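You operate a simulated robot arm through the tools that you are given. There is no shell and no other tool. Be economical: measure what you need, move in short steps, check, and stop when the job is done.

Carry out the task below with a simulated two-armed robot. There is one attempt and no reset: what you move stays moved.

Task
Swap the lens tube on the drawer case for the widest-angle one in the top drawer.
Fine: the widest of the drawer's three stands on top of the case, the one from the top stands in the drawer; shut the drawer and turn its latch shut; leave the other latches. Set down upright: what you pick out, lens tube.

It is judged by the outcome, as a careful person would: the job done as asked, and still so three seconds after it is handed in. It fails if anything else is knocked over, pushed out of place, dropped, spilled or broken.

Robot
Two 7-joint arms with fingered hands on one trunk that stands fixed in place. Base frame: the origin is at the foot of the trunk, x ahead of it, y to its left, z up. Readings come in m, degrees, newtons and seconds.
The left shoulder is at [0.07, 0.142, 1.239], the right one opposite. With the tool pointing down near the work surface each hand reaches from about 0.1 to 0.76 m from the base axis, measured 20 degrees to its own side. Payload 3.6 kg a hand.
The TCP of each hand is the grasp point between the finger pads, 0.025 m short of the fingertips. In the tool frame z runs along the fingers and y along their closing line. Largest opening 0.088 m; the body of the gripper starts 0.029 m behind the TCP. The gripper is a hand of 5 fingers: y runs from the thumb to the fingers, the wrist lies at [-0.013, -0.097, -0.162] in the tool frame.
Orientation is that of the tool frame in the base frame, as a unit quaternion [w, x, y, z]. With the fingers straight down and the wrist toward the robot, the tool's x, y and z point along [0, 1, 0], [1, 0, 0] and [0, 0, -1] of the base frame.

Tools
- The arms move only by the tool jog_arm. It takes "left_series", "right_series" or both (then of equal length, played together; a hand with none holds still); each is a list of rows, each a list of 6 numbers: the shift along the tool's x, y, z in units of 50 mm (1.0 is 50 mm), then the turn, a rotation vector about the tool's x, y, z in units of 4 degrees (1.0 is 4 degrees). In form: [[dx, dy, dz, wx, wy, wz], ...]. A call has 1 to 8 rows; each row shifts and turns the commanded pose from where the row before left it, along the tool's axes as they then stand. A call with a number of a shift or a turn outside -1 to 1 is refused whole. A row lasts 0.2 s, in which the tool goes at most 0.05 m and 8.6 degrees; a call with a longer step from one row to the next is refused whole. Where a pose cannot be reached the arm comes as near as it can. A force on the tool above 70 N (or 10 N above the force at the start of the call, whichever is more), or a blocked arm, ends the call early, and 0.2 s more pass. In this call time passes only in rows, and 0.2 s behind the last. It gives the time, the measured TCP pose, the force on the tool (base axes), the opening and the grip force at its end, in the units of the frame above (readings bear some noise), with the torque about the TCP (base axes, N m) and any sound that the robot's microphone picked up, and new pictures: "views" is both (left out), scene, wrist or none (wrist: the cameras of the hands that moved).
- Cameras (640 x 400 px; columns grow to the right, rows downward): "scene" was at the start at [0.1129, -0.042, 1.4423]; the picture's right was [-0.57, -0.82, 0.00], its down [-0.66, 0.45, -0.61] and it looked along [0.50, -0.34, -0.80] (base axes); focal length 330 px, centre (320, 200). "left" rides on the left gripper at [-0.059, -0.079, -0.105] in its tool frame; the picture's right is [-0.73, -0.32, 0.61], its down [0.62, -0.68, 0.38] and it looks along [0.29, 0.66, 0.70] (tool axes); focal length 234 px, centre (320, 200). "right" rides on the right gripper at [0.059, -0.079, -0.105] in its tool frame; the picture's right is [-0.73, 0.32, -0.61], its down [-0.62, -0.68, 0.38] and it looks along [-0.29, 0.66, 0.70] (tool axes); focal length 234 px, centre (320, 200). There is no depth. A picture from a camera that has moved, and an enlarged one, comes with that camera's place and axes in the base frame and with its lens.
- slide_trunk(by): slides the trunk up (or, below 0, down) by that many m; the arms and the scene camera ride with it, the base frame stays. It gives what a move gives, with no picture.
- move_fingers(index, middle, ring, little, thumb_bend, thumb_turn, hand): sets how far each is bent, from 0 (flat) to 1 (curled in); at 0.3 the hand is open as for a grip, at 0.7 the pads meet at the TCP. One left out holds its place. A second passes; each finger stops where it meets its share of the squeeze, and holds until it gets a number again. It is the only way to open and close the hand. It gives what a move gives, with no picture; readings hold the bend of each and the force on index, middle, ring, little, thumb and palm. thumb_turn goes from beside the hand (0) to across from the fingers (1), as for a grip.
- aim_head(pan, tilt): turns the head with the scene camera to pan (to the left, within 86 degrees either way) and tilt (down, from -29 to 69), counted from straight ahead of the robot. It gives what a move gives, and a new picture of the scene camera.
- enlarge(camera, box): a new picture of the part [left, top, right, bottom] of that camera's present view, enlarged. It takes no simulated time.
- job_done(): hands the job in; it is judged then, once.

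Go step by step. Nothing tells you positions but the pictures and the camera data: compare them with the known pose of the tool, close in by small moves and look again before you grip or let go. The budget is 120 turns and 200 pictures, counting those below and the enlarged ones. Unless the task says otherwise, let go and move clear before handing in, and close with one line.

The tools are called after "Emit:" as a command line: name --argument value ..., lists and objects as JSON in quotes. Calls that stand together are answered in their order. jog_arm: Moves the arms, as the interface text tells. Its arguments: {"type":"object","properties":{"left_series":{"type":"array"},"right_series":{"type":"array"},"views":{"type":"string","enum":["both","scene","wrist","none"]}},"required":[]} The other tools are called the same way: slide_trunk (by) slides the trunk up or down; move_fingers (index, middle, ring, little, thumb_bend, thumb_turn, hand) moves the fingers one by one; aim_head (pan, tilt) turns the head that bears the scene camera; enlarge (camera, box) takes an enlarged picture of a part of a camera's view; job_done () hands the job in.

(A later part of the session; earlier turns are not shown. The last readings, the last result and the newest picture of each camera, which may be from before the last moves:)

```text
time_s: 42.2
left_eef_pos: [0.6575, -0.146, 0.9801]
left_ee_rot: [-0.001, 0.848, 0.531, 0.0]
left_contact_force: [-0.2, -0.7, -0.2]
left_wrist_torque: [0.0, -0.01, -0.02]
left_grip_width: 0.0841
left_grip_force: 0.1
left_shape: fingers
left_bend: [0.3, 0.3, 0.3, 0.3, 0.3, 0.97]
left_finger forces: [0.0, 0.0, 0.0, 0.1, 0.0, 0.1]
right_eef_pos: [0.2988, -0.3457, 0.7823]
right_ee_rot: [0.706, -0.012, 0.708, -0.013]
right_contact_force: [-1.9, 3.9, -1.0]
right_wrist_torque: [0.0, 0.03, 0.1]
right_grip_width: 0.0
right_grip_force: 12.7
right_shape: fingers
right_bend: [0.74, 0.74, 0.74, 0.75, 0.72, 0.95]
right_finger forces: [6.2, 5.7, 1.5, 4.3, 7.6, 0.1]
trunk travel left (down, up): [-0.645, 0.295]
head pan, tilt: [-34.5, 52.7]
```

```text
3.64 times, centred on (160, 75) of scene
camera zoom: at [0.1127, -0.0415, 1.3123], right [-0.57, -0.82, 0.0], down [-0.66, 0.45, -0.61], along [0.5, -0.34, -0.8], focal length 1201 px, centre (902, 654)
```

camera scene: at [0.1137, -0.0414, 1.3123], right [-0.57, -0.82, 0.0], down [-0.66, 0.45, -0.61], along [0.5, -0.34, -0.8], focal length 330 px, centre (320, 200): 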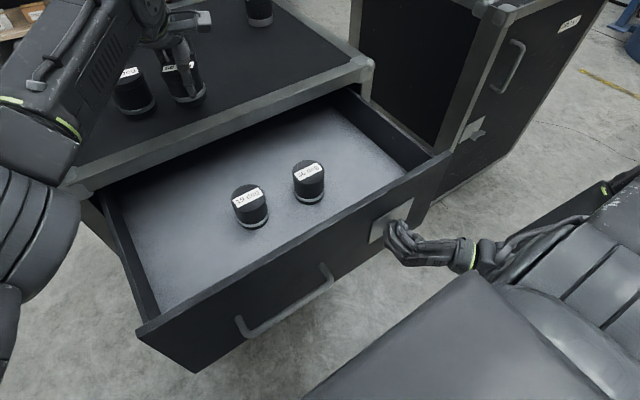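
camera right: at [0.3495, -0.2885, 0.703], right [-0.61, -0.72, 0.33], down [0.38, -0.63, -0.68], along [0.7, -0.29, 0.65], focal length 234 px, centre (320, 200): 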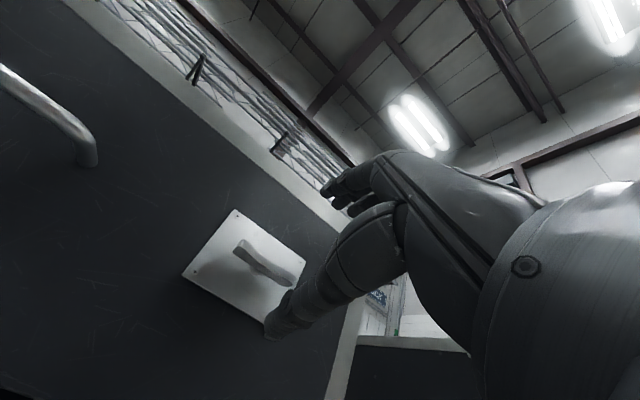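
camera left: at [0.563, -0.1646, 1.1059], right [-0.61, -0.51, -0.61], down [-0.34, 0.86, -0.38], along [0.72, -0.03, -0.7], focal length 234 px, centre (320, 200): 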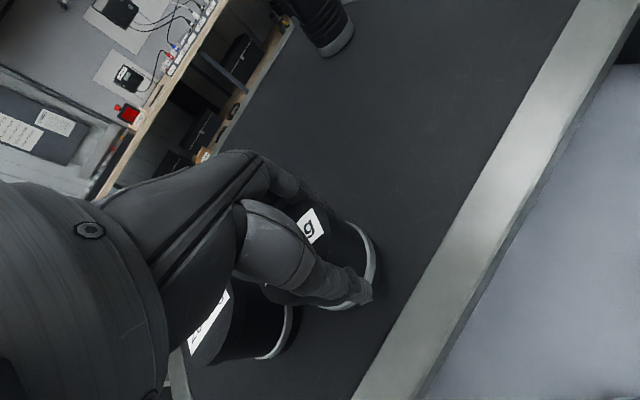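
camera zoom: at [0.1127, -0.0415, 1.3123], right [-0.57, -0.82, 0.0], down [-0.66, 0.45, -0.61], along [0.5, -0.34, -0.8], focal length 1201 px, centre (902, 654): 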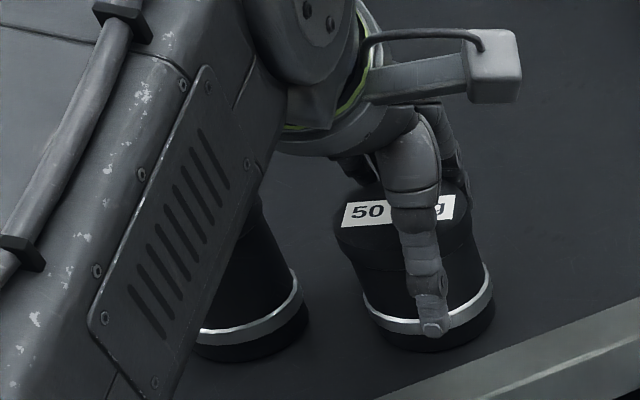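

The tube is released and standing. I'll raise the hand straight up clear of it.

Emit:
jog_arm --left_series '[[0, 0, -0.2, 0, 0, 0], [0, 0, -0.4, 0, 0, 0], [0, 0, -0.5, 0, 0, 0], [0, 0, -0.5, 0, 0, 0], [0, -0.5, -0.5, 0, 0, 0], [0, -0.5, 0, 0, 0, 0]]' --views "both"

Emit:
enlarge --camera "scene" --box '[80, 20, 240, 130]'

```text
time_s: 43.6
left_eef_pos: [0.6147, -0.1268, 1.0869]
left_ee_rot: [0.0, 0.848, 0.53, -0.001]
left_contact_force: [0.1, 0.5, -0.2]
left_wrist_torque: [-0.01, 0.0, -0.01]
left_grip_width: 0.0846
left_grip_force: 0.0
left_shape: fingers
left_bend: [0.3, 0.3, 0.3, 0.3, 0.3, 0.98]
left_finger forces: [0.0, 0.0, 0.0, 0.1, 0.0, 0.0]
left hand out of reach, approached as far as the arm can: row 4
right_eef_pos: [0.3001, -0.3463, 0.7811]
right_ee_rot: [0.706, -0.012, 0.708, -0.014]
right_contact_force: [-0.5, 2.9, -1.2]
right_wrist_torque: [-0.03, 0.06, 0.04]
right_grip_width: 0.0001
right_grip_force: 13.4
right_shape: fingers
right_bend: [0.74, 0.74, 0.74, 0.75, 0.72, 0.95]
right_finger forces: [6.1, 5.7, 1.5, 4.0, 8.7, 0.0]
trunk travel left (down, up): [-0.645, 0.295]
head pan, tilt: [-34.5, 52.7]
camera scene: at [0.113, -0.041, 1.3123], right [-0.57, -0.82, 0.0], down [-0.66, 0.45, -0.61], along [0.5, -0.34, -0.8], focal length 330 px, centre (320, 200)
camera left: at [0.5168, -0.1435, 1.1927], right [-0.61, -0.51, -0.61], down [-0.34, 0.86, -0.38], along [0.72, -0.03, -0.7], focal length 234 px, centre (320, 200)
```

scene: 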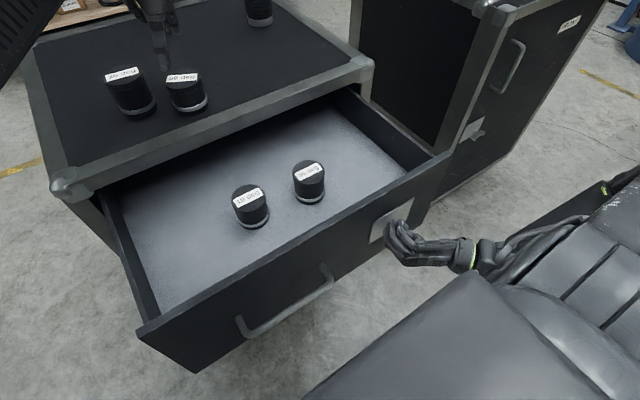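
left: 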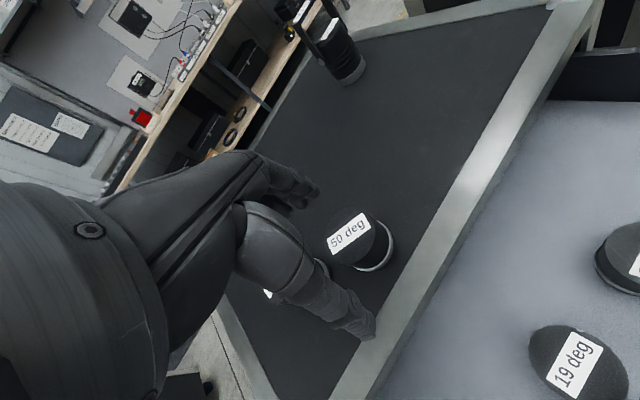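

```text
3.64 times, centred on (160, 75) of scene
camera zoom: at [0.113, -0.041, 1.3123], right [-0.57, -0.82, 0.0], down [-0.66, 0.45, -0.61], along [0.5, -0.34, -0.8], focal length 1201 px, centre (902, 654)
```

zoom: 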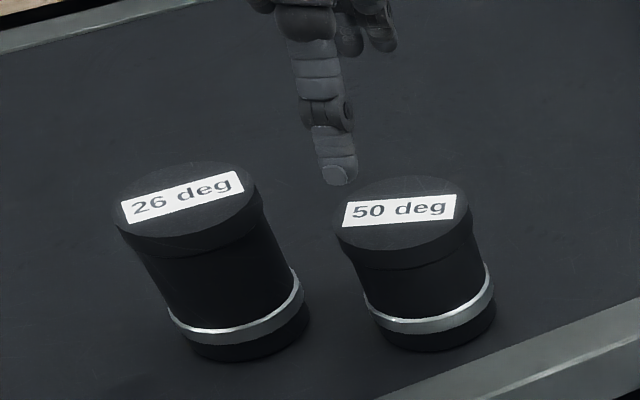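

Both tubes stand. The 26 deg tube is at about (0.711, -0.052), its top near z≈0.996 and about 0.067 m across. I'll reduce the yaw to 17°, tilt the hand forward 8° for reach, and bring it above that tube.

Emit:
jog_arm --left_series '[[0, 0, 0, 0, 0, -1], [0, 0, 0, 0, 0, -1], [0, 0, 0, 0, 0, -0.25], [0, 0, 0, -1, 0, 0], [0.5, 0, 0, -1, 0, 0], [0.5, 0.3, 0.1, 0, 0, 0], [0.5, 0.4, 0.2, 0, 0, 0], [0.49, 0.5, 0.4, 0, 0, 0]]' --views "both"

Emit:
enlarge --camera "scene" --box '[80, 20, 240, 130]'

```text
time_s: 45.4
left_eef_pos: [0.7046, -0.0469, 1.0589]
left_ee_rot: [0.056, 0.802, 0.593, 0.042]
left_contact_force: [0.4, -0.4, 0.0]
left_wrist_torque: [-0.01, -0.02, -0.01]
left_grip_width: 0.0848
left_grip_force: 0.1
left_shape: fingers
left_bend: [0.3, 0.3, 0.3, 0.3, 0.3, 0.98]
left_finger forces: [0.1, 0.0, 0.0, 0.0, 0.0, 0.0]
right_eef_pos: [0.2983, -0.3461, 0.781]
right_ee_rot: [0.706, -0.012, 0.708, -0.014]
right_contact_force: [2.0, 4.5, -1.3]
right_wrist_torque: [-0.05, 0.06, 0.11]
right_grip_width: 0.0
right_grip_force: 12.7
right_shape: fingers
right_bend: [0.74, 0.74, 0.74, 0.75, 0.72, 0.95]
right_finger forces: [6.3, 6.1, 1.7, 3.8, 7.9, 0.0]
trunk travel left (down, up): [-0.645, 0.295]
head pan, tilt: [-34.5, 52.7]
camera scene: at [0.1132, -0.0415, 1.3123], right [-0.57, -0.82, 0.0], down [-0.66, 0.45, -0.61], along [0.5, -0.34, -0.8], focal length 330 px, centre (320, 200)
camera left: at [0.5985, -0.0763, 1.1529], right [-0.44, -0.63, -0.65], down [-0.41, 0.78, -0.47], along [0.8, 0.06, -0.6], focal length 234 px, centre (320, 200)
```

scene: 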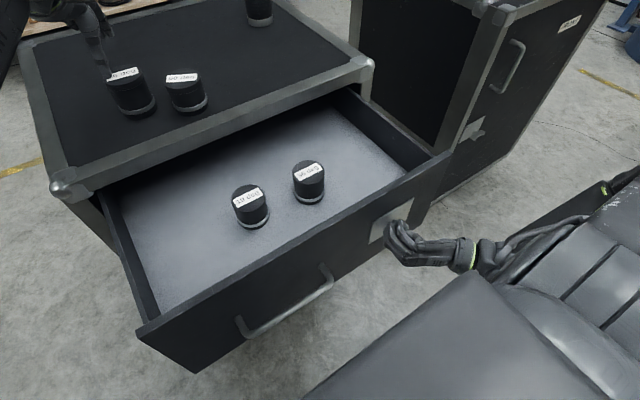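
left: 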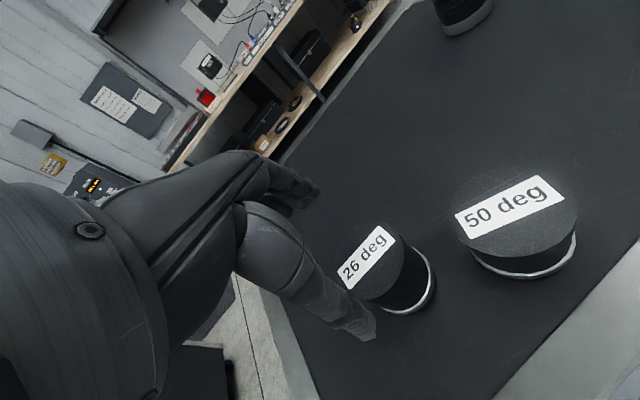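

```text
3.64 times, centred on (160, 75) of scene
camera zoom: at [0.1132, -0.0415, 1.3123], right [-0.57, -0.82, 0.0], down [-0.66, 0.45, -0.61], along [0.5, -0.34, -0.8], focal length 1201 px, centre (902, 654)
```

zoom: 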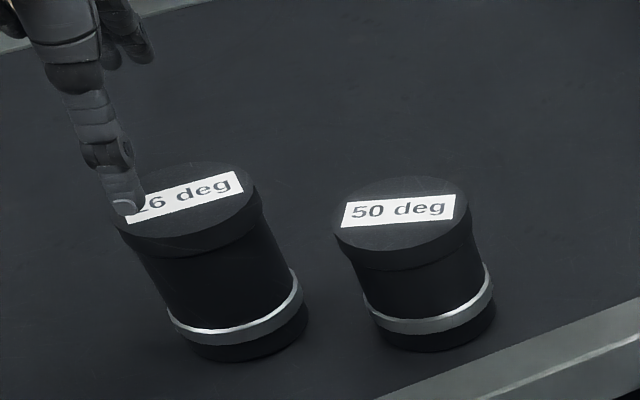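

The 26 deg tube's top is at about (0.706, -0.053). I'll open slightly wider, centre on it and descend.

Emit:
move_fingers --hand "left" --index 0.26 --middle 0.26 --ring 0.26 --little 0.26 --thumb_bend 0.25

Emit:
jog_arm --left_series '[[-0.1, -0.05, 0.3, 0, 0, 0], [0, -0.05, 0.3, 0, 0, 0]]' --views "both"

Emit:
enlarge --camera "scene" --box '[80, 20, 240, 130]'

```text
time_s: 46.4
left_eef_pos: [0.703, -0.0476, 1.0599]
left_ee_rot: [0.057, 0.802, 0.594, 0.041]
left_contact_force: [0.5, 0.5, 0.5]
left_wrist_torque: [-0.01, 0.03, -0.02]
left_grip_width: 0.0929
left_grip_force: 0.1
left_shape: fingers
left_bend: [0.26, 0.26, 0.26, 0.26, 0.25, 0.98]
left_finger forces: [0.1, 0.1, 0.1, 0.0, 0.0, 0.1]
right_eef_pos: [0.2985, -0.3452, 0.7813]
right_ee_rot: [0.706, -0.012, 0.708, -0.014]
right_contact_force: [2.0, 4.3, -0.1]
right_wrist_torque: [-0.01, 0.07, 0.09]
right_grip_width: 0.0
right_grip_force: 13.1
right_shape: fingers
right_bend: [0.74, 0.74, 0.74, 0.75, 0.72, 0.95]
right_finger forces: [6.0, 6.0, 1.5, 3.8, 8.3, 0.1]
trunk travel left (down, up): [-0.645, 0.295]
head pan, tilt: [-34.5, 52.7]
```

```text
time_s: 47.0
left_eef_pos: [0.7026, -0.053, 1.0288]
left_ee_rot: [0.057, 0.802, 0.593, 0.04]
left_contact_force: [0.4, 0.0, 0.3]
left_wrist_torque: [0.02, 0.01, -0.02]
left_grip_width: 0.0931
left_grip_force: 0.1
left_shape: fingers
left_bend: [0.26, 0.26, 0.26, 0.26, 0.25, 0.98]
left_finger forces: [0.1, 0.0, 0.0, 0.0, 0.0, 0.1]
right_eef_pos: [0.3006, -0.3459, 0.7813]
right_ee_rot: [0.706, -0.012, 0.708, -0.013]
right_contact_force: [1.6, 4.1, -0.9]
right_wrist_torque: [-0.02, 0.04, 0.07]
right_grip_width: 0.0001
right_grip_force: 12.8
right_shape: fingers
right_bend: [0.74, 0.74, 0.74, 0.75, 0.72, 0.95]
right_finger forces: [6.0, 5.9, 1.7, 3.7, 8.2, 0.0]
trunk travel left (down, up): [-0.645, 0.295]
head pan, tilt: [-34.5, 52.7]
camera scene: at [0.1132, -0.0412, 1.3123], right [-0.57, -0.82, 0.0], down [-0.66, 0.45, -0.61], along [0.5, -0.34, -0.8], focal length 330 px, centre (320, 200)
camera left: at [0.5959, -0.0812, 1.1225], right [-0.44, -0.63, -0.65], down [-0.41, 0.78, -0.47], along [0.8, 0.06, -0.6], focal length 234 px, centre (320, 200)
```

scene: 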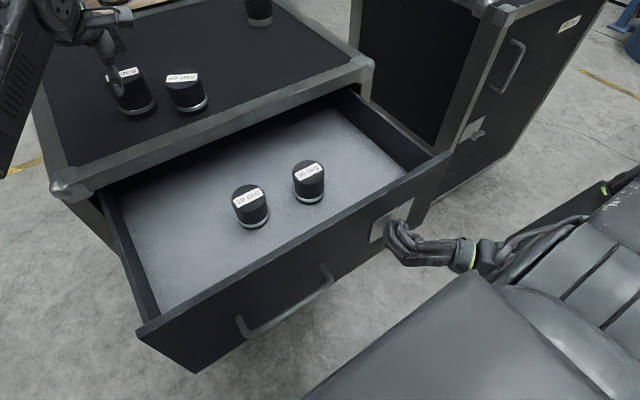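
left: 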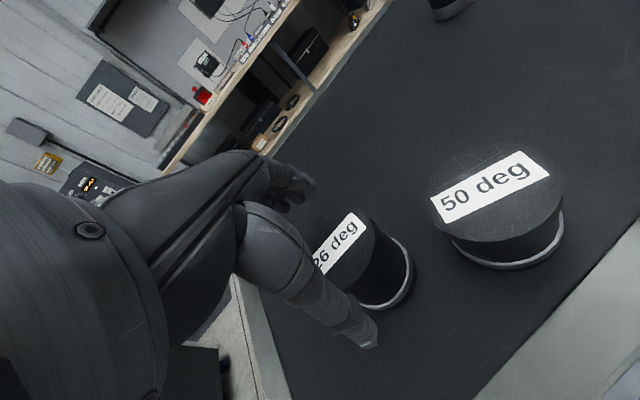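

```text
3.64 times, centred on (160, 75) of scene
camera zoom: at [0.1132, -0.0412, 1.3123], right [-0.57, -0.82, 0.0], down [-0.66, 0.45, -0.61], along [0.5, -0.34, -0.8], focal length 1201 px, centre (902, 654)
```

zoom: 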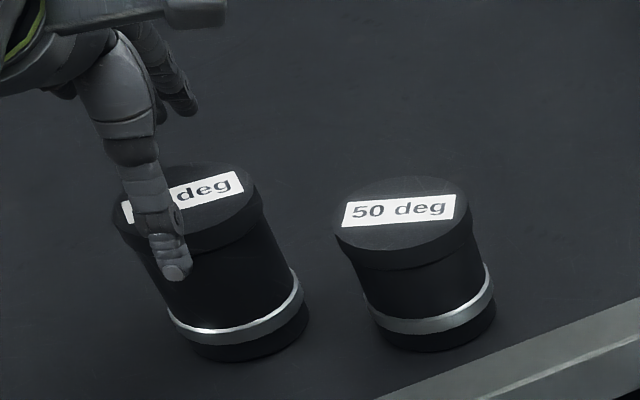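

The thumb is in front and the fingers are behind the tube. I'll continue straight down.

Emit:
jog_arm --left_series '[[0, -0.037, 0.26, 0, 0, 0], [0, -0.037, 0.26, 0, 0, 0], [0, -0.037, 0.26, 0, 0, 0], [0, -0.037, 0.26, 0, 0, 0]]' --views "none"

Emit:
enlarge --camera "scene" --box '[80, 20, 240, 130]'

Emit:
enlarge --camera "left" --box '[160, 100, 560, 350]'

```text
time_s: 48.0
left_eef_pos: [0.7017, -0.054, 0.9784]
left_ee_rot: [0.058, 0.801, 0.594, 0.044]
left_contact_force: [4.0, -1.3, 12.2]
left_wrist_torque: [-0.17, -0.3, 0.02]
left_grip_width: 0.0982
left_grip_force: 5.5
left_shape: fingers
left_bend: [0.22, 0.26, 0.26, 0.26, 0.25, 0.98]
left_finger forces: [11.4, 0.0, 0.0, 0.1, 0.0, 0.0]
right_eef_pos: [0.2982, -0.3449, 0.7812]
right_ee_rot: [0.706, -0.012, 0.708, -0.014]
right_contact_force: [2.6, 5.6, -3.9]
right_wrist_torque: [0.01, 0.08, 0.09]
right_grip_width: 0.0002
right_grip_force: 12.9
right_shape: fingers
right_bend: [0.74, 0.74, 0.74, 0.75, 0.72, 0.95]
right_finger forces: [7.1, 5.8, 1.6, 3.4, 7.8, 0.1]
trunk travel left (down, up): [-0.645, 0.295]
head pan, tilt: [-34.5, 52.7]
```

```text
3.64 times, centred on (160, 75) of scene
camera zoom: at [0.1118, -0.0416, 1.3127], right [-0.57, -0.82, 0.0], down [-0.65, 0.45, -0.61], along [0.5, -0.34, -0.8], focal length 1201 px, centre (902, 654)
```

zoom: 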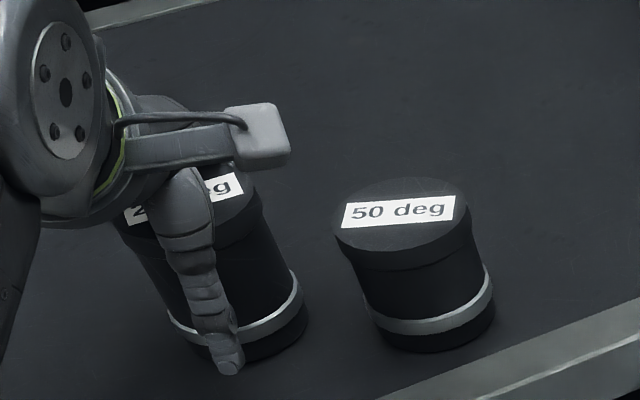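

```text
1.60 times, centred on (360, 225) of left
camera zoom: at [0.5951, -0.0817, 1.072], right [-0.43, -0.63, -0.65], down [-0.41, 0.78, -0.48], along [0.8, 0.06, -0.59], focal length 375 px, centre (256, 160)
```

zoom: 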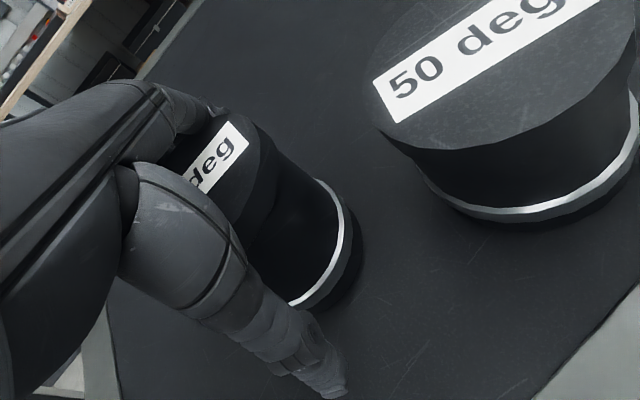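

The index finger landed on the rim while the thumb has spare room. I'll back up, shift about 7 mm outward and come down again.

Emit:
jog_arm --left_series '[[0, 0.02, -0.2, 0, 0, 0], [0, 0.08, -0.5, 0, 0, 0], [0, 0.1, -0.1, 0, 0, 0]]' --views "wrist"

Emit:
enlarge --camera "scene" --box '[80, 20, 240, 130]'

```text
time_s: 48.8
left_eef_pos: [0.706, -0.0542, 1.0157]
left_ee_rot: [0.056, 0.802, 0.593, 0.041]
left_contact_force: [0.7, 0.2, 0.6]
left_wrist_torque: [0.01, -0.04, 0.02]
left_grip_width: 0.0934
left_grip_force: 0.0
left_shape: fingers
left_bend: [0.26, 0.26, 0.26, 0.26, 0.25, 0.98]
left_finger forces: [0.0, 0.0, 0.0, 0.0, 0.0, 0.1]
right_eef_pos: [0.2993, -0.3457, 0.7819]
right_ee_rot: [0.705, -0.013, 0.709, -0.013]
right_contact_force: [-1.0, 2.5, 0.1]
right_wrist_torque: [-0.05, 0.04, 0.06]
right_grip_width: 0.0002
right_grip_force: 13.5
right_shape: fingers
right_bend: [0.74, 0.74, 0.74, 0.75, 0.72, 0.95]
right_finger forces: [5.6, 6.0, 1.4, 3.9, 10.0, 0.0]
trunk travel left (down, up): [-0.645, 0.295]
head pan, tilt: [-34.5, 52.7]
camera left: at [0.6002, -0.0824, 1.1099], right [-0.44, -0.63, -0.65], down [-0.41, 0.78, -0.47], along [0.8, 0.06, -0.6], focal length 234 px, centre (320, 200)
```

left: 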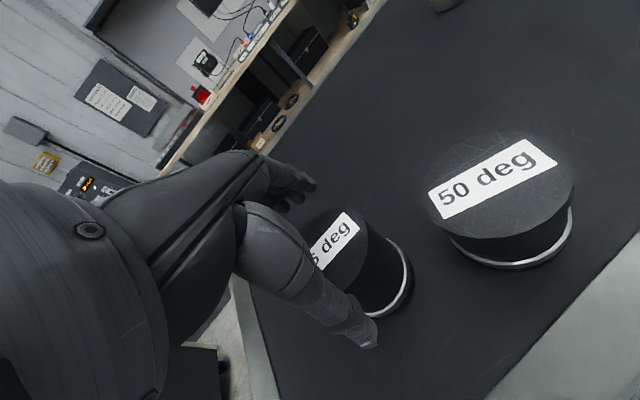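

```text
3.64 times, centred on (160, 75) of scene
camera zoom: at [0.1126, -0.0414, 1.3123], right [-0.57, -0.82, 0.0], down [-0.66, 0.45, -0.61], along [0.5, -0.34, -0.8], focal length 1201 px, centre (902, 654)
```

zoom: 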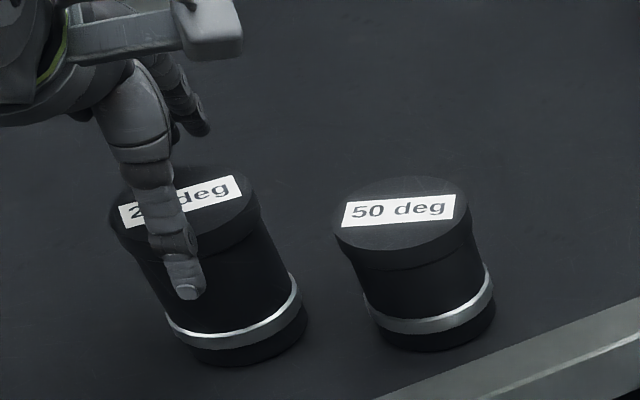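

Emit:
jog_arm --left_series '[[0, 0.14, 0, 0, 0, 0], [0, -0.037, 0.26, 0, 0, 0], [0, -0.037, 0.26, 0, 0, 0], [0, -0.035, 0.25, 0, 0, 0]]' --views "wrist"

Emit:
enlarge --camera "scene" --box '[80, 20, 240, 130]'

```text
time_s: 49.8
left_eef_pos: [0.7119, -0.0579, 0.9797]
left_ee_rot: [0.057, 0.802, 0.593, 0.041]
left_contact_force: [-1.2, 0.4, 0.8]
left_wrist_torque: [0.0, 0.05, 0.02]
left_grip_width: 0.0939
left_grip_force: 0.5
left_shape: fingers
left_bend: [0.26, 0.26, 0.26, 0.26, 0.24, 0.97]
left_finger forces: [0.1, 0.1, 0.0, 0.0, 1.2, 0.0]
right_eef_pos: [0.2985, -0.3464, 0.7814]
right_ee_rot: [0.706, -0.013, 0.708, -0.014]
right_contact_force: [-2.3, 2.8, -0.4]
right_wrist_torque: [-0.04, 0.05, 0.01]
right_grip_width: 0.0
right_grip_force: 14.5
right_shape: fingers
right_bend: [0.74, 0.74, 0.74, 0.75, 0.72, 0.95]
right_finger forces: [5.6, 5.7, 1.4, 3.7, 11.5, 0.1]
trunk travel left (down, up): [-0.645, 0.295]
head pan, tilt: [-34.5, 52.7]
camera left: at [0.6064, -0.0845, 1.0722], right [-0.44, -0.63, -0.65], down [-0.41, 0.78, -0.47], along [0.8, 0.06, -0.6], focal length 234 px, centre (320, 200)
```

left: 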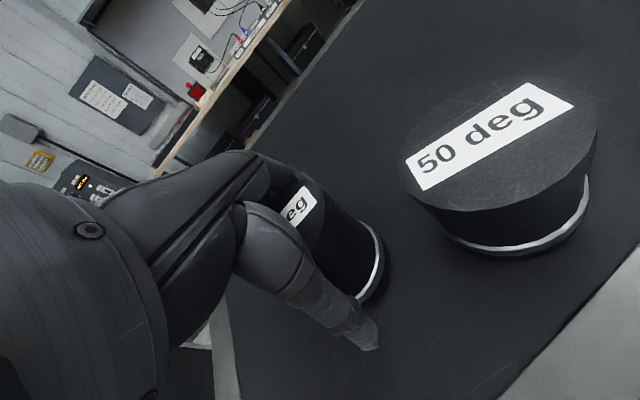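

```text
3.64 times, centred on (160, 75) of scene
camera zoom: at [0.1123, -0.0414, 1.3124], right [-0.57, -0.82, 0.0], down [-0.66, 0.45, -0.61], along [0.5, -0.34, -0.8], focal length 1201 px, centre (902, 654)
```

zoom: 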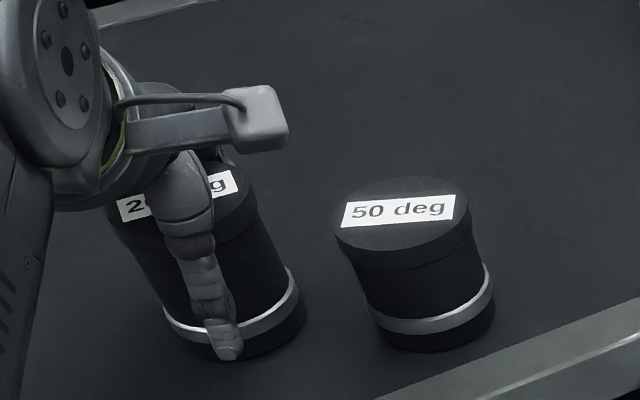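

The hand is down around the tube with no vertical load. I'll close in two stages.

Emit:
move_fingers --hand "left" --index 0.48 --middle 0.48 --ring 0.48 --little 0.48 --thumb_bend 0.44

Emit:
move_fingers --hand "left" --index 0.56 --middle 0.56 --ring 0.56 --little 0.56 --thumb_bend 0.54

Emit:
enlarge --camera "scene" --box '[80, 20, 240, 130]'

Emit:
enlarge --camera "left" --box '[160, 100, 560, 350]'

```text
time_s: 50.8
left_eef_pos: [0.7128, -0.0563, 0.9783]
left_ee_rot: [0.056, 0.802, 0.593, 0.042]
left_contact_force: [2.1, 0.1, 1.7]
left_wrist_torque: [-0.03, -0.05, 0.02]
left_grip_width: 0.0664
left_grip_force: 13.3
left_shape: fingers
left_bend: [0.37, 0.48, 0.48, 0.48, 0.43, 0.97]
left_finger forces: [14.3, 0.0, 0.0, 0.0, 12.3, 0.0]
right_eef_pos: [0.2995, -0.3465, 0.7813]
right_ee_rot: [0.706, -0.012, 0.708, -0.014]
right_contact_force: [-2.0, 2.8, -0.2]
right_wrist_torque: [-0.05, 0.02, 0.05]
right_grip_width: 0.0
right_grip_force: 14.0
right_shape: fingers
right_bend: [0.74, 0.74, 0.74, 0.75, 0.72, 0.95]
right_finger forces: [5.8, 5.7, 1.4, 3.6, 11.1, 0.0]
trunk travel left (down, up): [-0.645, 0.295]
head pan, tilt: [-34.5, 52.7]
```

```text
time_s: 51.8
left_eef_pos: [0.7129, -0.0554, 0.9785]
left_ee_rot: [0.056, 0.802, 0.593, 0.042]
left_contact_force: [1.2, -0.4, 4.4]
left_wrist_torque: [-0.08, -0.15, 0.01]
left_grip_width: 0.0606
left_grip_force: 22.6
left_shape: fingers
left_bend: [0.38, 0.51, 0.55, 0.56, 0.48, 0.97]
left_finger forces: [20.4, 3.4, 0.5, 0.0, 21.0, 0.0]
right_eef_pos: [0.2986, -0.3464, 0.7812]
right_ee_rot: [0.706, -0.012, 0.708, -0.013]
right_contact_force: [-0.5, 3.2, -0.4]
right_wrist_torque: [-0.05, 0.09, 0.03]
right_grip_width: 0.0
right_grip_force: 13.2
right_shape: fingers
right_bend: [0.74, 0.74, 0.74, 0.75, 0.72, 0.95]
right_finger forces: [6.0, 5.7, 1.4, 3.4, 10.4, 0.0]
trunk travel left (down, up): [-0.645, 0.295]
head pan, tilt: [-34.5, 52.7]
```

```text
3.64 times, centred on (160, 75) of scene
camera zoom: at [0.1124, -0.0413, 1.3124], right [-0.57, -0.82, 0.0], down [-0.66, 0.45, -0.61], along [0.5, -0.34, -0.8], focal length 1201 px, centre (902, 654)
```

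zoom: 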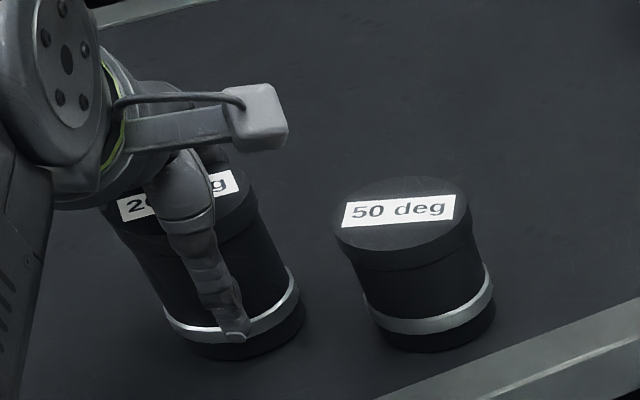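

```text
1.60 times, centred on (360, 225) of left
camera zoom: at [0.6064, -0.0846, 1.0728], right [-0.44, -0.63, -0.65], down [-0.41, 0.78, -0.48], along [0.8, 0.06, -0.6], focal length 375 px, centre (256, 160)
```

zoom: 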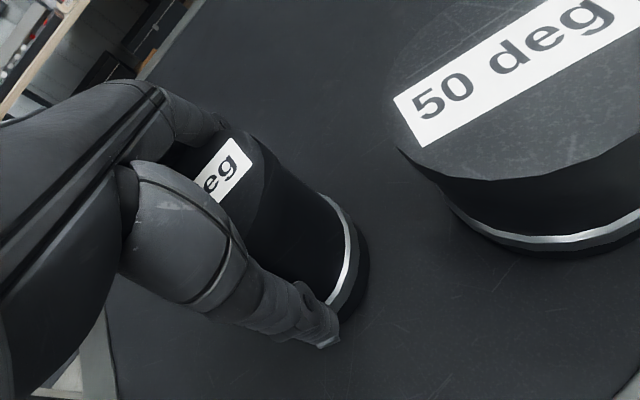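

Again the tube sits toward the index side. I'll reopen, shift 10 mm that way and regrip for a balanced hold.

Emit:
move_fingers --hand "left" --index 0.28 --middle 0.28 --ring 0.28 --little 0.28 --thumb_bend 0.27

Emit:
jog_arm --left_series '[[-0.1, 0, 0, 0, 0, 0], [-0.12, 0, 0, 0, 0, 0]]' --views "none"

Emit:
move_fingers --hand "left" --index 0.5 --middle 0.5 --ring 0.5 --little 0.52 --thumb_bend 0.48

Emit:
enlarge --camera "left" --box '[160, 100, 560, 350]'

```text
time_s: 52.8
left_eef_pos: [0.713, -0.0563, 0.9797]
left_ee_rot: [0.055, 0.802, 0.593, 0.041]
left_contact_force: [0.3, -0.5, 0.5]
left_wrist_torque: [0.02, 0.01, 0.03]
left_grip_width: 0.0893
left_grip_force: 0.1
left_shape: fingers
left_bend: [0.28, 0.28, 0.28, 0.28, 0.27, 0.97]
left_finger forces: [0.4, 0.0, 0.0, 0.0, 0.1, 0.0]
right_eef_pos: [0.2984, -0.3461, 0.78]
right_ee_rot: [0.706, -0.012, 0.708, -0.014]
right_contact_force: [-1.5, 4.2, 0.0]
right_wrist_torque: [-0.04, 0.04, 0.06]
right_grip_width: 0.0003
right_grip_force: 13.6
right_shape: fingers
right_bend: [0.74, 0.74, 0.74, 0.75, 0.72, 0.95]
right_finger forces: [5.6, 5.8, 1.4, 3.6, 10.9, 0.0]
trunk travel left (down, up): [-0.645, 0.295]
head pan, tilt: [-34.5, 52.7]
```

```text
time_s: 53.4
left_eef_pos: [0.709, -0.068, 0.9786]
left_ee_rot: [0.056, 0.802, 0.593, 0.041]
left_contact_force: [0.7, -0.4, 0.1]
left_wrist_torque: [0.02, -0.01, 0.04]
left_grip_width: 0.0892
left_grip_force: 0.1
left_shape: fingers
left_bend: [0.28, 0.28, 0.28, 0.28, 0.27, 0.97]
left_finger forces: [0.0, 0.0, 0.0, 0.0, 0.0, 0.0]
right_eef_pos: [0.2997, -0.3457, 0.7811]
right_ee_rot: [0.706, -0.013, 0.708, -0.013]
right_contact_force: [-1.7, 3.0, 0.4]
right_wrist_torque: [-0.07, 0.06, 0.03]
right_grip_width: 0.0002
right_grip_force: 13.8
right_shape: fingers
right_bend: [0.74, 0.74, 0.74, 0.75, 0.72, 0.95]
right_finger forces: [5.6, 5.7, 1.4, 3.5, 11.2, 0.1]
trunk travel left (down, up): [-0.645, 0.295]
head pan, tilt: [-34.5, 52.7]
```

```text
time_s: 54.4
left_eef_pos: [0.7088, -0.067, 0.9773]
left_ee_rot: [0.055, 0.801, 0.594, 0.042]
left_contact_force: [0.5, -1.2, 1.1]
left_wrist_torque: [0.01, 0.05, 0.0]
left_grip_width: 0.0489
left_grip_force: 3.1
left_shape: fingers
left_bend: [0.49, 0.49, 0.49, 0.52, 0.45, 0.97]
left_finger forces: [1.8, 0.8, 0.8, 0.4, 2.4, 0.0]
right_eef_pos: [0.2994, -0.3462, 0.7816]
right_ee_rot: [0.706, -0.012, 0.708, -0.014]
right_contact_force: [-0.7, 3.3, 0.6]
right_wrist_torque: [-0.04, 0.06, 0.07]
right_grip_width: 0.0
right_grip_force: 14.0
right_shape: fingers
right_bend: [0.74, 0.74, 0.74, 0.75, 0.72, 0.95]
right_finger forces: [5.6, 5.8, 1.3, 3.5, 10.9, 0.1]
trunk travel left (down, up): [-0.645, 0.295]
head pan, tilt: [-34.5, 52.7]
```

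```text
1.60 times, centred on (360, 225) of left
camera zoom: at [0.6035, -0.0958, 1.0723], right [-0.44, -0.63, -0.65], down [-0.41, 0.78, -0.47], along [0.8, 0.06, -0.6], focal length 375 px, centre (256, 160)
```

zoom: 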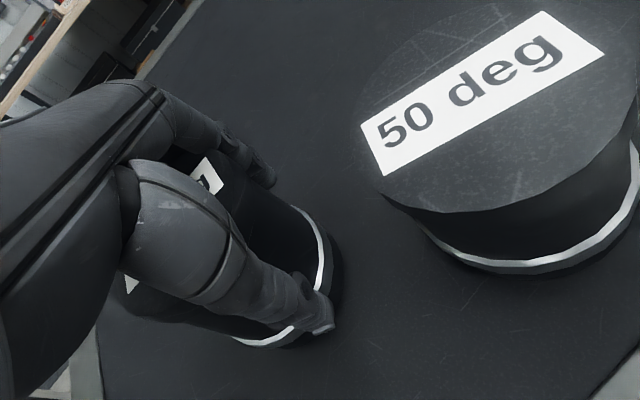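

Now all four fingers and the thumb touch. I'll firm the grip and lift slightly.

Emit:
move_fingers --hand "left" --index 0.6 --middle 0.6 --ring 0.6 --little 0.62 --thumb_bend 0.57

Emit:
jog_arm --left_series '[[0, 0.02, -0.14, 0, 0, 0], [0, 0.02, -0.14, 0, 0, 0]]' --views "both"

Emit:
enlarge --camera "scene" --box '[80, 20, 240, 130]'

```text
time_s: 55.4
left_eef_pos: [0.7099, -0.0674, 0.9788]
left_ee_rot: [0.055, 0.802, 0.594, 0.041]
left_contact_force: [1.2, 0.1, 3.3]
left_wrist_torque: [0.07, -0.15, 0.0]
left_grip_width: 0.0405
left_grip_force: 12.4
left_shape: fingers
left_bend: [0.57, 0.54, 0.54, 0.6, 0.47, 0.95]
left_finger forces: [2.5, 4.3, 4.1, 1.8, 11.8, 0.0]
right_eef_pos: [0.2992, -0.3462, 0.7822]
right_ee_rot: [0.705, -0.012, 0.709, -0.013]
right_contact_force: [0.1, 3.6, -1.9]
right_wrist_torque: [-0.02, 0.04, 0.06]
right_grip_width: 0.0
right_grip_force: 12.6
right_shape: fingers
right_bend: [0.74, 0.74, 0.74, 0.75, 0.72, 0.95]
right_finger forces: [5.7, 5.7, 1.4, 3.3, 9.4, 0.0]
trunk travel left (down, up): [-0.645, 0.295]
head pan, tilt: [-34.5, 52.7]
```

```text
time_s: 56.0
left_eef_pos: [0.7102, -0.0662, 0.9924]
left_ee_rot: [0.056, 0.802, 0.593, 0.041]
left_contact_force: [-0.1, -0.5, -2.2]
left_wrist_torque: [-0.03, 0.0, -0.02]
left_grip_width: 0.0405
left_grip_force: 11.3
left_shape: fingers
left_bend: [0.57, 0.54, 0.54, 0.6, 0.47, 0.95]
left_finger forces: [2.2, 4.1, 4.0, 1.6, 10.9, 0.0]
right_eef_pos: [0.2996, -0.345, 0.7813]
right_ee_rot: [0.706, -0.011, 0.708, -0.014]
right_contact_force: [-1.5, 3.4, 0.1]
right_wrist_torque: [-0.05, 0.03, 0.01]
right_grip_width: 0.0002
right_grip_force: 13.7
right_shape: fingers
right_bend: [0.74, 0.74, 0.74, 0.75, 0.72, 0.95]
right_finger forces: [5.2, 5.9, 1.3, 3.6, 11.2, 0.0]
trunk travel left (down, up): [-0.645, 0.295]
head pan, tilt: [-34.5, 52.7]
camera scene: at [0.1131, -0.0413, 1.3123], right [-0.57, -0.82, 0.0], down [-0.66, 0.45, -0.61], along [0.5, -0.34, -0.8], focal length 330 px, centre (320, 200)
camera left: at [0.6041, -0.0955, 1.0862], right [-0.44, -0.63, -0.65], down [-0.41, 0.78, -0.47], along [0.8, 0.06, -0.6], focal length 234 px, centre (320, 200)
```

scene: 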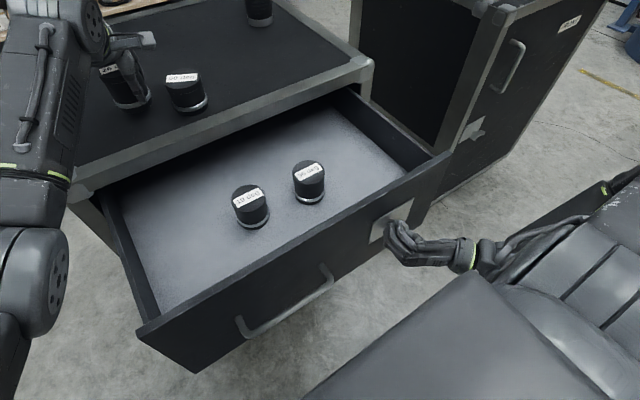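
left: 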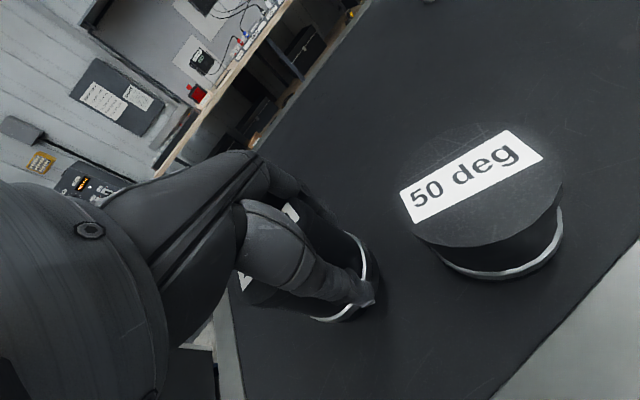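

```text
3.64 times, centred on (160, 75) of scene
camera zoom: at [0.1131, -0.0413, 1.3123], right [-0.57, -0.82, 0.0], down [-0.66, 0.45, -0.61], along [0.5, -0.34, -0.8], focal length 1201 px, centre (902, 654)
```

zoom: 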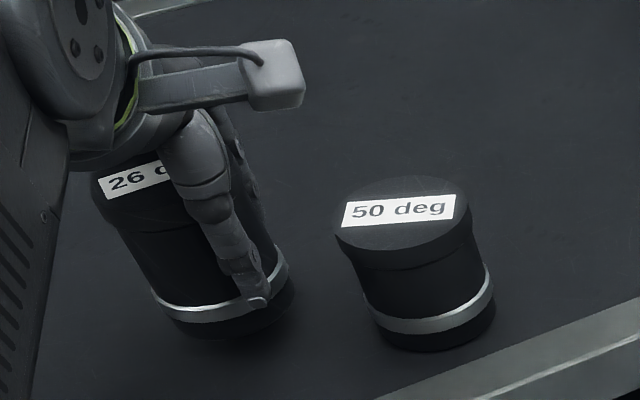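

The 26 deg tube is lifted upright. I'll raise it more while drawing back, then carry it over the open drawer.

Emit:
jog_arm --left_series '[[0, -0.15, -0.42, 0, 0, 0], [0, -0.15, -0.42, 0, 0, 0], [0, -0.15, -0.42, 0, 0, 0], [-0.13, -0.54, -0.075, 0, 0, 0], [-0.13, -0.54, -0.075, 0, 0, 0], [-0.13, -0.54, -0.075, 0, 0, 0], [-0.13, -0.54, -0.075, 0, 0, 0], [-0.13, -0.54, -0.075, 0, 0, 0]]' --views "none"

Emit:
jog_arm --left_series '[[-0.13, -0.54, -0.075, 0, 0, 0], [-0.13, -0.54, -0.075, 0, 0, 0], [-0.12, -0.5, -0.07, 0, 0, 0]]' --views "both"

Emit:
enlarge --camera "scene" --box '[80, 50, 320, 200]'

```text
time_s: 57.8
left_eef_pos: [0.5399, -0.0494, 1.0536]
left_ee_rot: [0.056, 0.802, 0.593, 0.041]
left_contact_force: [-0.6, 0.5, -3.7]
left_wrist_torque: [-0.05, -0.02, 0.04]
left_grip_width: 0.04
left_grip_force: 10.6
left_shape: fingers
left_bend: [0.58, 0.55, 0.55, 0.6, 0.47, 0.95]
left_finger forces: [1.7, 4.1, 3.8, 1.7, 10.0, 0.0]
right_eef_pos: [0.2995, -0.3471, 0.7824]
right_ee_rot: [0.706, -0.013, 0.708, -0.014]
right_contact_force: [-2.5, 3.5, 0.6]
right_wrist_torque: [-0.08, 0.03, 0.0]
right_grip_width: 0.0
right_grip_force: 14.0
right_shape: fingers
right_bend: [0.74, 0.74, 0.74, 0.75, 0.72, 0.95]
right_finger forces: [5.4, 5.6, 1.3, 3.0, 12.0, 0.0]
trunk travel left (down, up): [-0.645, 0.295]
head pan, tilt: [-34.5, 52.7]
```

```text
time_s: 58.6
left_eef_pos: [0.4561, -0.0428, 1.0531]
left_ee_rot: [0.056, 0.802, 0.593, 0.042]
left_contact_force: [-1.0, -0.5, -2.6]
left_wrist_torque: [-0.06, 0.01, -0.02]
left_grip_width: 0.0398
left_grip_force: 10.5
left_shape: fingers
left_bend: [0.58, 0.55, 0.55, 0.6, 0.47, 0.95]
left_finger forces: [1.6, 3.9, 3.9, 1.6, 9.7, 0.0]
right_eef_pos: [0.2999, -0.346, 0.7829]
right_ee_rot: [0.706, -0.012, 0.708, -0.013]
right_contact_force: [0.0, 3.3, 0.9]
right_wrist_torque: [-0.1, 0.09, 0.05]
right_grip_width: 0.0
right_grip_force: 12.8
right_shape: fingers
right_bend: [0.74, 0.74, 0.74, 0.75, 0.72, 0.95]
right_finger forces: [5.5, 5.6, 1.3, 2.9, 10.6, 0.0]
trunk travel left (down, up): [-0.645, 0.295]
head pan, tilt: [-34.5, 52.7]
camera scene: at [0.113, -0.0412, 1.3123], right [-0.57, -0.82, 0.0], down [-0.66, 0.45, -0.61], along [0.5, -0.34, -0.8], focal length 330 px, centre (320, 200)
camera left: at [0.351, -0.0713, 1.147], right [-0.44, -0.63, -0.65], down [-0.41, 0.78, -0.47], along [0.8, 0.06, -0.6], focal length 234 px, centre (320, 200)
```

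scene: 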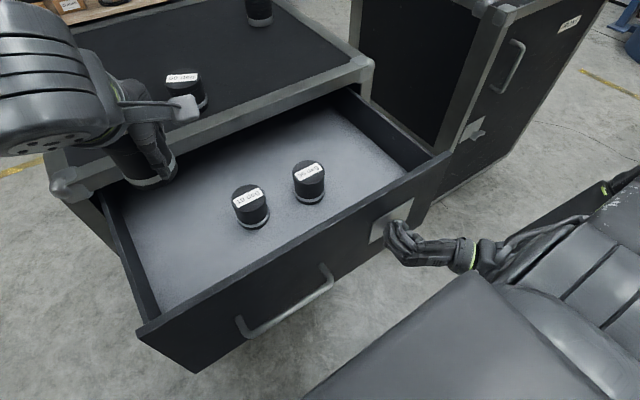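
left: 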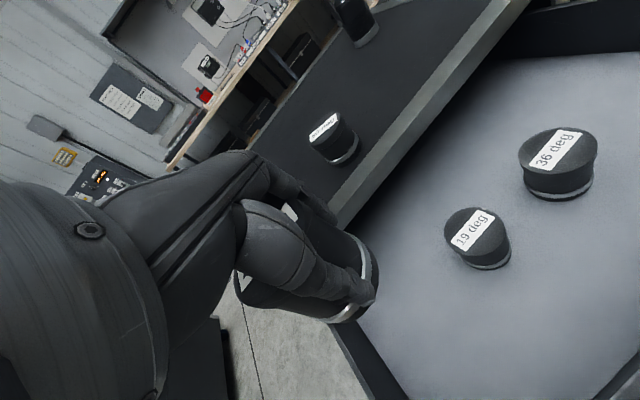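

```text
2.67 times, centred on (200, 125) of scene
camera zoom: at [0.113, -0.0412, 1.3123], right [-0.57, -0.82, 0.0], down [-0.66, 0.45, -0.61], along [0.5, -0.34, -0.8], focal length 880 px, centre (640, 400)
```

zoom: 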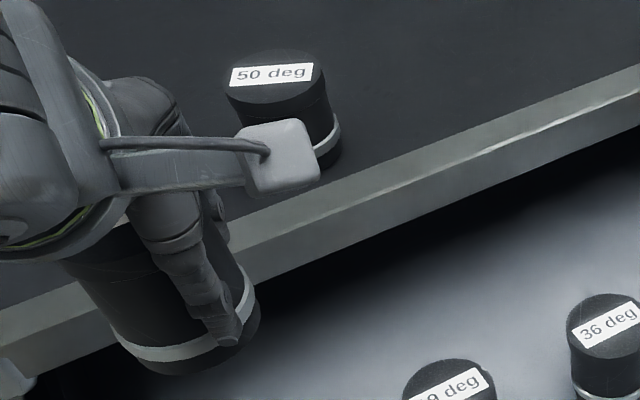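

The tube is above its drawer slot, near (0.461, -0.02). I'll lower it most of the way.

Emit:
jog_arm --left_series '[[0, -0.083, 0.594, 0, 0, 0], [0, -0.083, 0.594, 0, 0, 0], [0, -0.083, 0.594, 0, 0, 0], [0, -0.083, 0.594, 0, 0, 0], [0, -0.083, 0.594, 0, 0, 0], [0, -0.083, 0.594, 0, 0, 0]]' --views "both"

Emit:
enlarge --camera "scene" --box '[90, 150, 330, 300]'

```text
time_s: 60.0
left_eef_pos: [0.4586, -0.0434, 0.8737]
left_ee_rot: [0.056, 0.802, 0.593, 0.041]
left_contact_force: [0.7, -0.2, -3.1]
left_wrist_torque: [-0.09, 0.03, -0.02]
left_grip_width: 0.0397
left_grip_force: 9.9
left_shape: fingers
left_bend: [0.58, 0.55, 0.55, 0.6, 0.47, 0.95]
left_finger forces: [1.6, 3.8, 3.8, 1.8, 9.3, 0.1]
right_eef_pos: [0.2994, -0.3456, 0.7814]
right_ee_rot: [0.705, -0.012, 0.709, -0.013]
right_contact_force: [-0.2, 4.3, -0.7]
right_wrist_torque: [-0.05, 0.04, 0.04]
right_grip_width: 0.0
right_grip_force: 12.6
right_shape: fingers
right_bend: [0.74, 0.74, 0.74, 0.75, 0.72, 0.95]
right_finger forces: [5.5, 5.6, 1.2, 2.7, 10.8, 0.0]
trunk travel left (down, up): [-0.645, 0.295]
head pan, tilt: [-34.5, 52.7]
camera scene: at [0.1132, -0.041, 1.3123], right [-0.57, -0.82, 0.0], down [-0.66, 0.45, -0.61], along [0.5, -0.34, -0.8], focal length 330 px, centre (320, 200)
camera left: at [0.3526, -0.0717, 0.9673], right [-0.44, -0.63, -0.65], down [-0.41, 0.78, -0.48], along [0.8, 0.06, -0.6], focal length 234 px, centre (320, 200)
```

scene: 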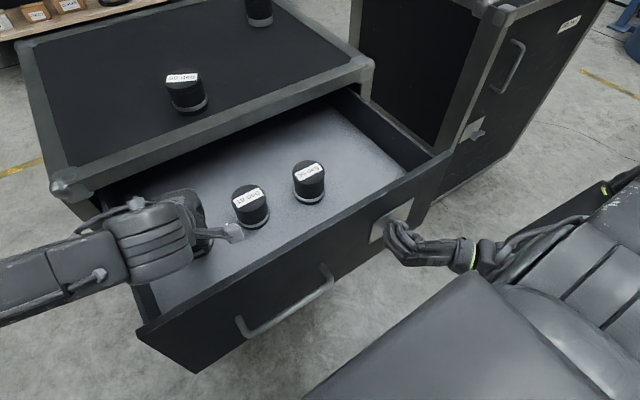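
left: 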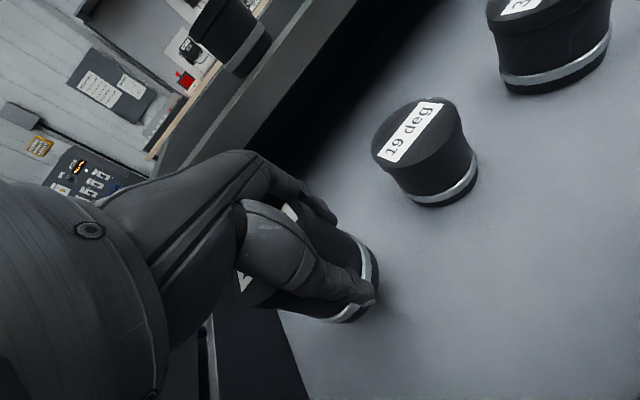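

```text
2.67 times, centred on (210, 225) of scene
camera zoom: at [0.1132, -0.041, 1.3123], right [-0.57, -0.82, 0.0], down [-0.66, 0.45, -0.61], along [0.5, -0.34, -0.8], focal length 880 px, centre (613, 133)
```

zoom: 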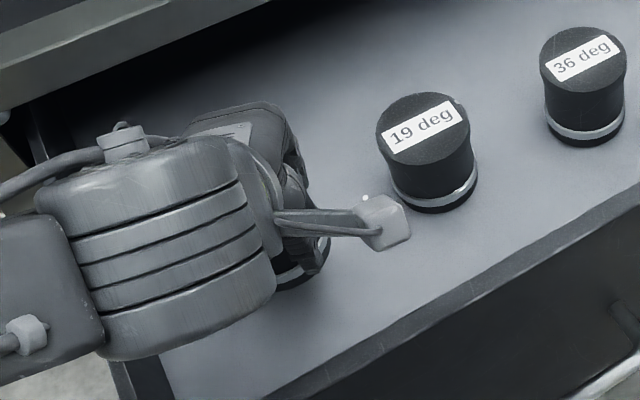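

Emit:
jog_arm --left_series '[[0, -0.028, 0.198, 0, 0, 0], [0, -0.028, 0.198, 0, 0, 0], [0, -0.028, 0.198, 0, 0, 0], [0, -0.008, 0.06, 0, 0, 0], [0, 0, 0, 0, 0, 0]]' --views "none"

Emit:
jog_arm --left_series '[[0, -0.008, 0.06, 0, 0, 0], [0, 0, 0, 0, 0, 0]]' --views "none"

```text
time_s: 61.2
left_eef_pos: [0.4585, -0.0439, 0.8402]
left_ee_rot: [0.056, 0.802, 0.594, 0.041]
left_contact_force: [0.3, -0.3, -2.5]
left_wrist_torque: [-0.03, 0.04, -0.04]
left_grip_width: 0.0392
left_grip_force: 10.4
left_shape: fingers
left_bend: [0.58, 0.55, 0.55, 0.6, 0.47, 0.95]
left_finger forces: [1.5, 3.8, 3.6, 1.9, 9.4, 0.0]
right_eef_pos: [0.2998, -0.346, 0.781]
right_ee_rot: [0.706, -0.012, 0.708, -0.014]
right_contact_force: [0.5, 4.2, -0.1]
right_wrist_torque: [-0.08, 0.05, 0.06]
right_grip_width: 0.0
right_grip_force: 13.4
right_shape: fingers
right_bend: [0.74, 0.74, 0.74, 0.75, 0.72, 0.95]
right_finger forces: [5.5, 5.6, 1.3, 2.5, 11.2, 0.0]
trunk travel left (down, up): [-0.645, 0.295]
head pan, tilt: [-34.5, 52.7]
```

```text
time_s: 61.8
left_eef_pos: [0.4587, -0.0429, 0.8362]
left_ee_rot: [0.056, 0.802, 0.594, 0.04]
left_contact_force: [-0.1, 0.0, -2.5]
left_wrist_torque: [-0.01, 0.02, -0.03]
left_grip_width: 0.0396
left_grip_force: 10.1
left_shape: fingers
left_bend: [0.58, 0.55, 0.55, 0.6, 0.47, 0.95]
left_finger forces: [1.5, 3.8, 3.7, 1.8, 9.2, 0.1]
right_eef_pos: [0.2987, -0.3458, 0.7801]
right_ee_rot: [0.706, -0.013, 0.708, -0.014]
right_contact_force: [-0.5, 3.8, -0.1]
right_wrist_torque: [-0.06, 0.04, 0.05]
right_grip_width: 0.0
right_grip_force: 12.3
right_shape: fingers
right_bend: [0.74, 0.74, 0.74, 0.75, 0.72, 0.95]
right_finger forces: [5.5, 5.6, 1.2, 2.5, 11.0, 0.1]
trunk travel left (down, up): [-0.645, 0.295]
head pan, tilt: [-34.5, 52.7]
```

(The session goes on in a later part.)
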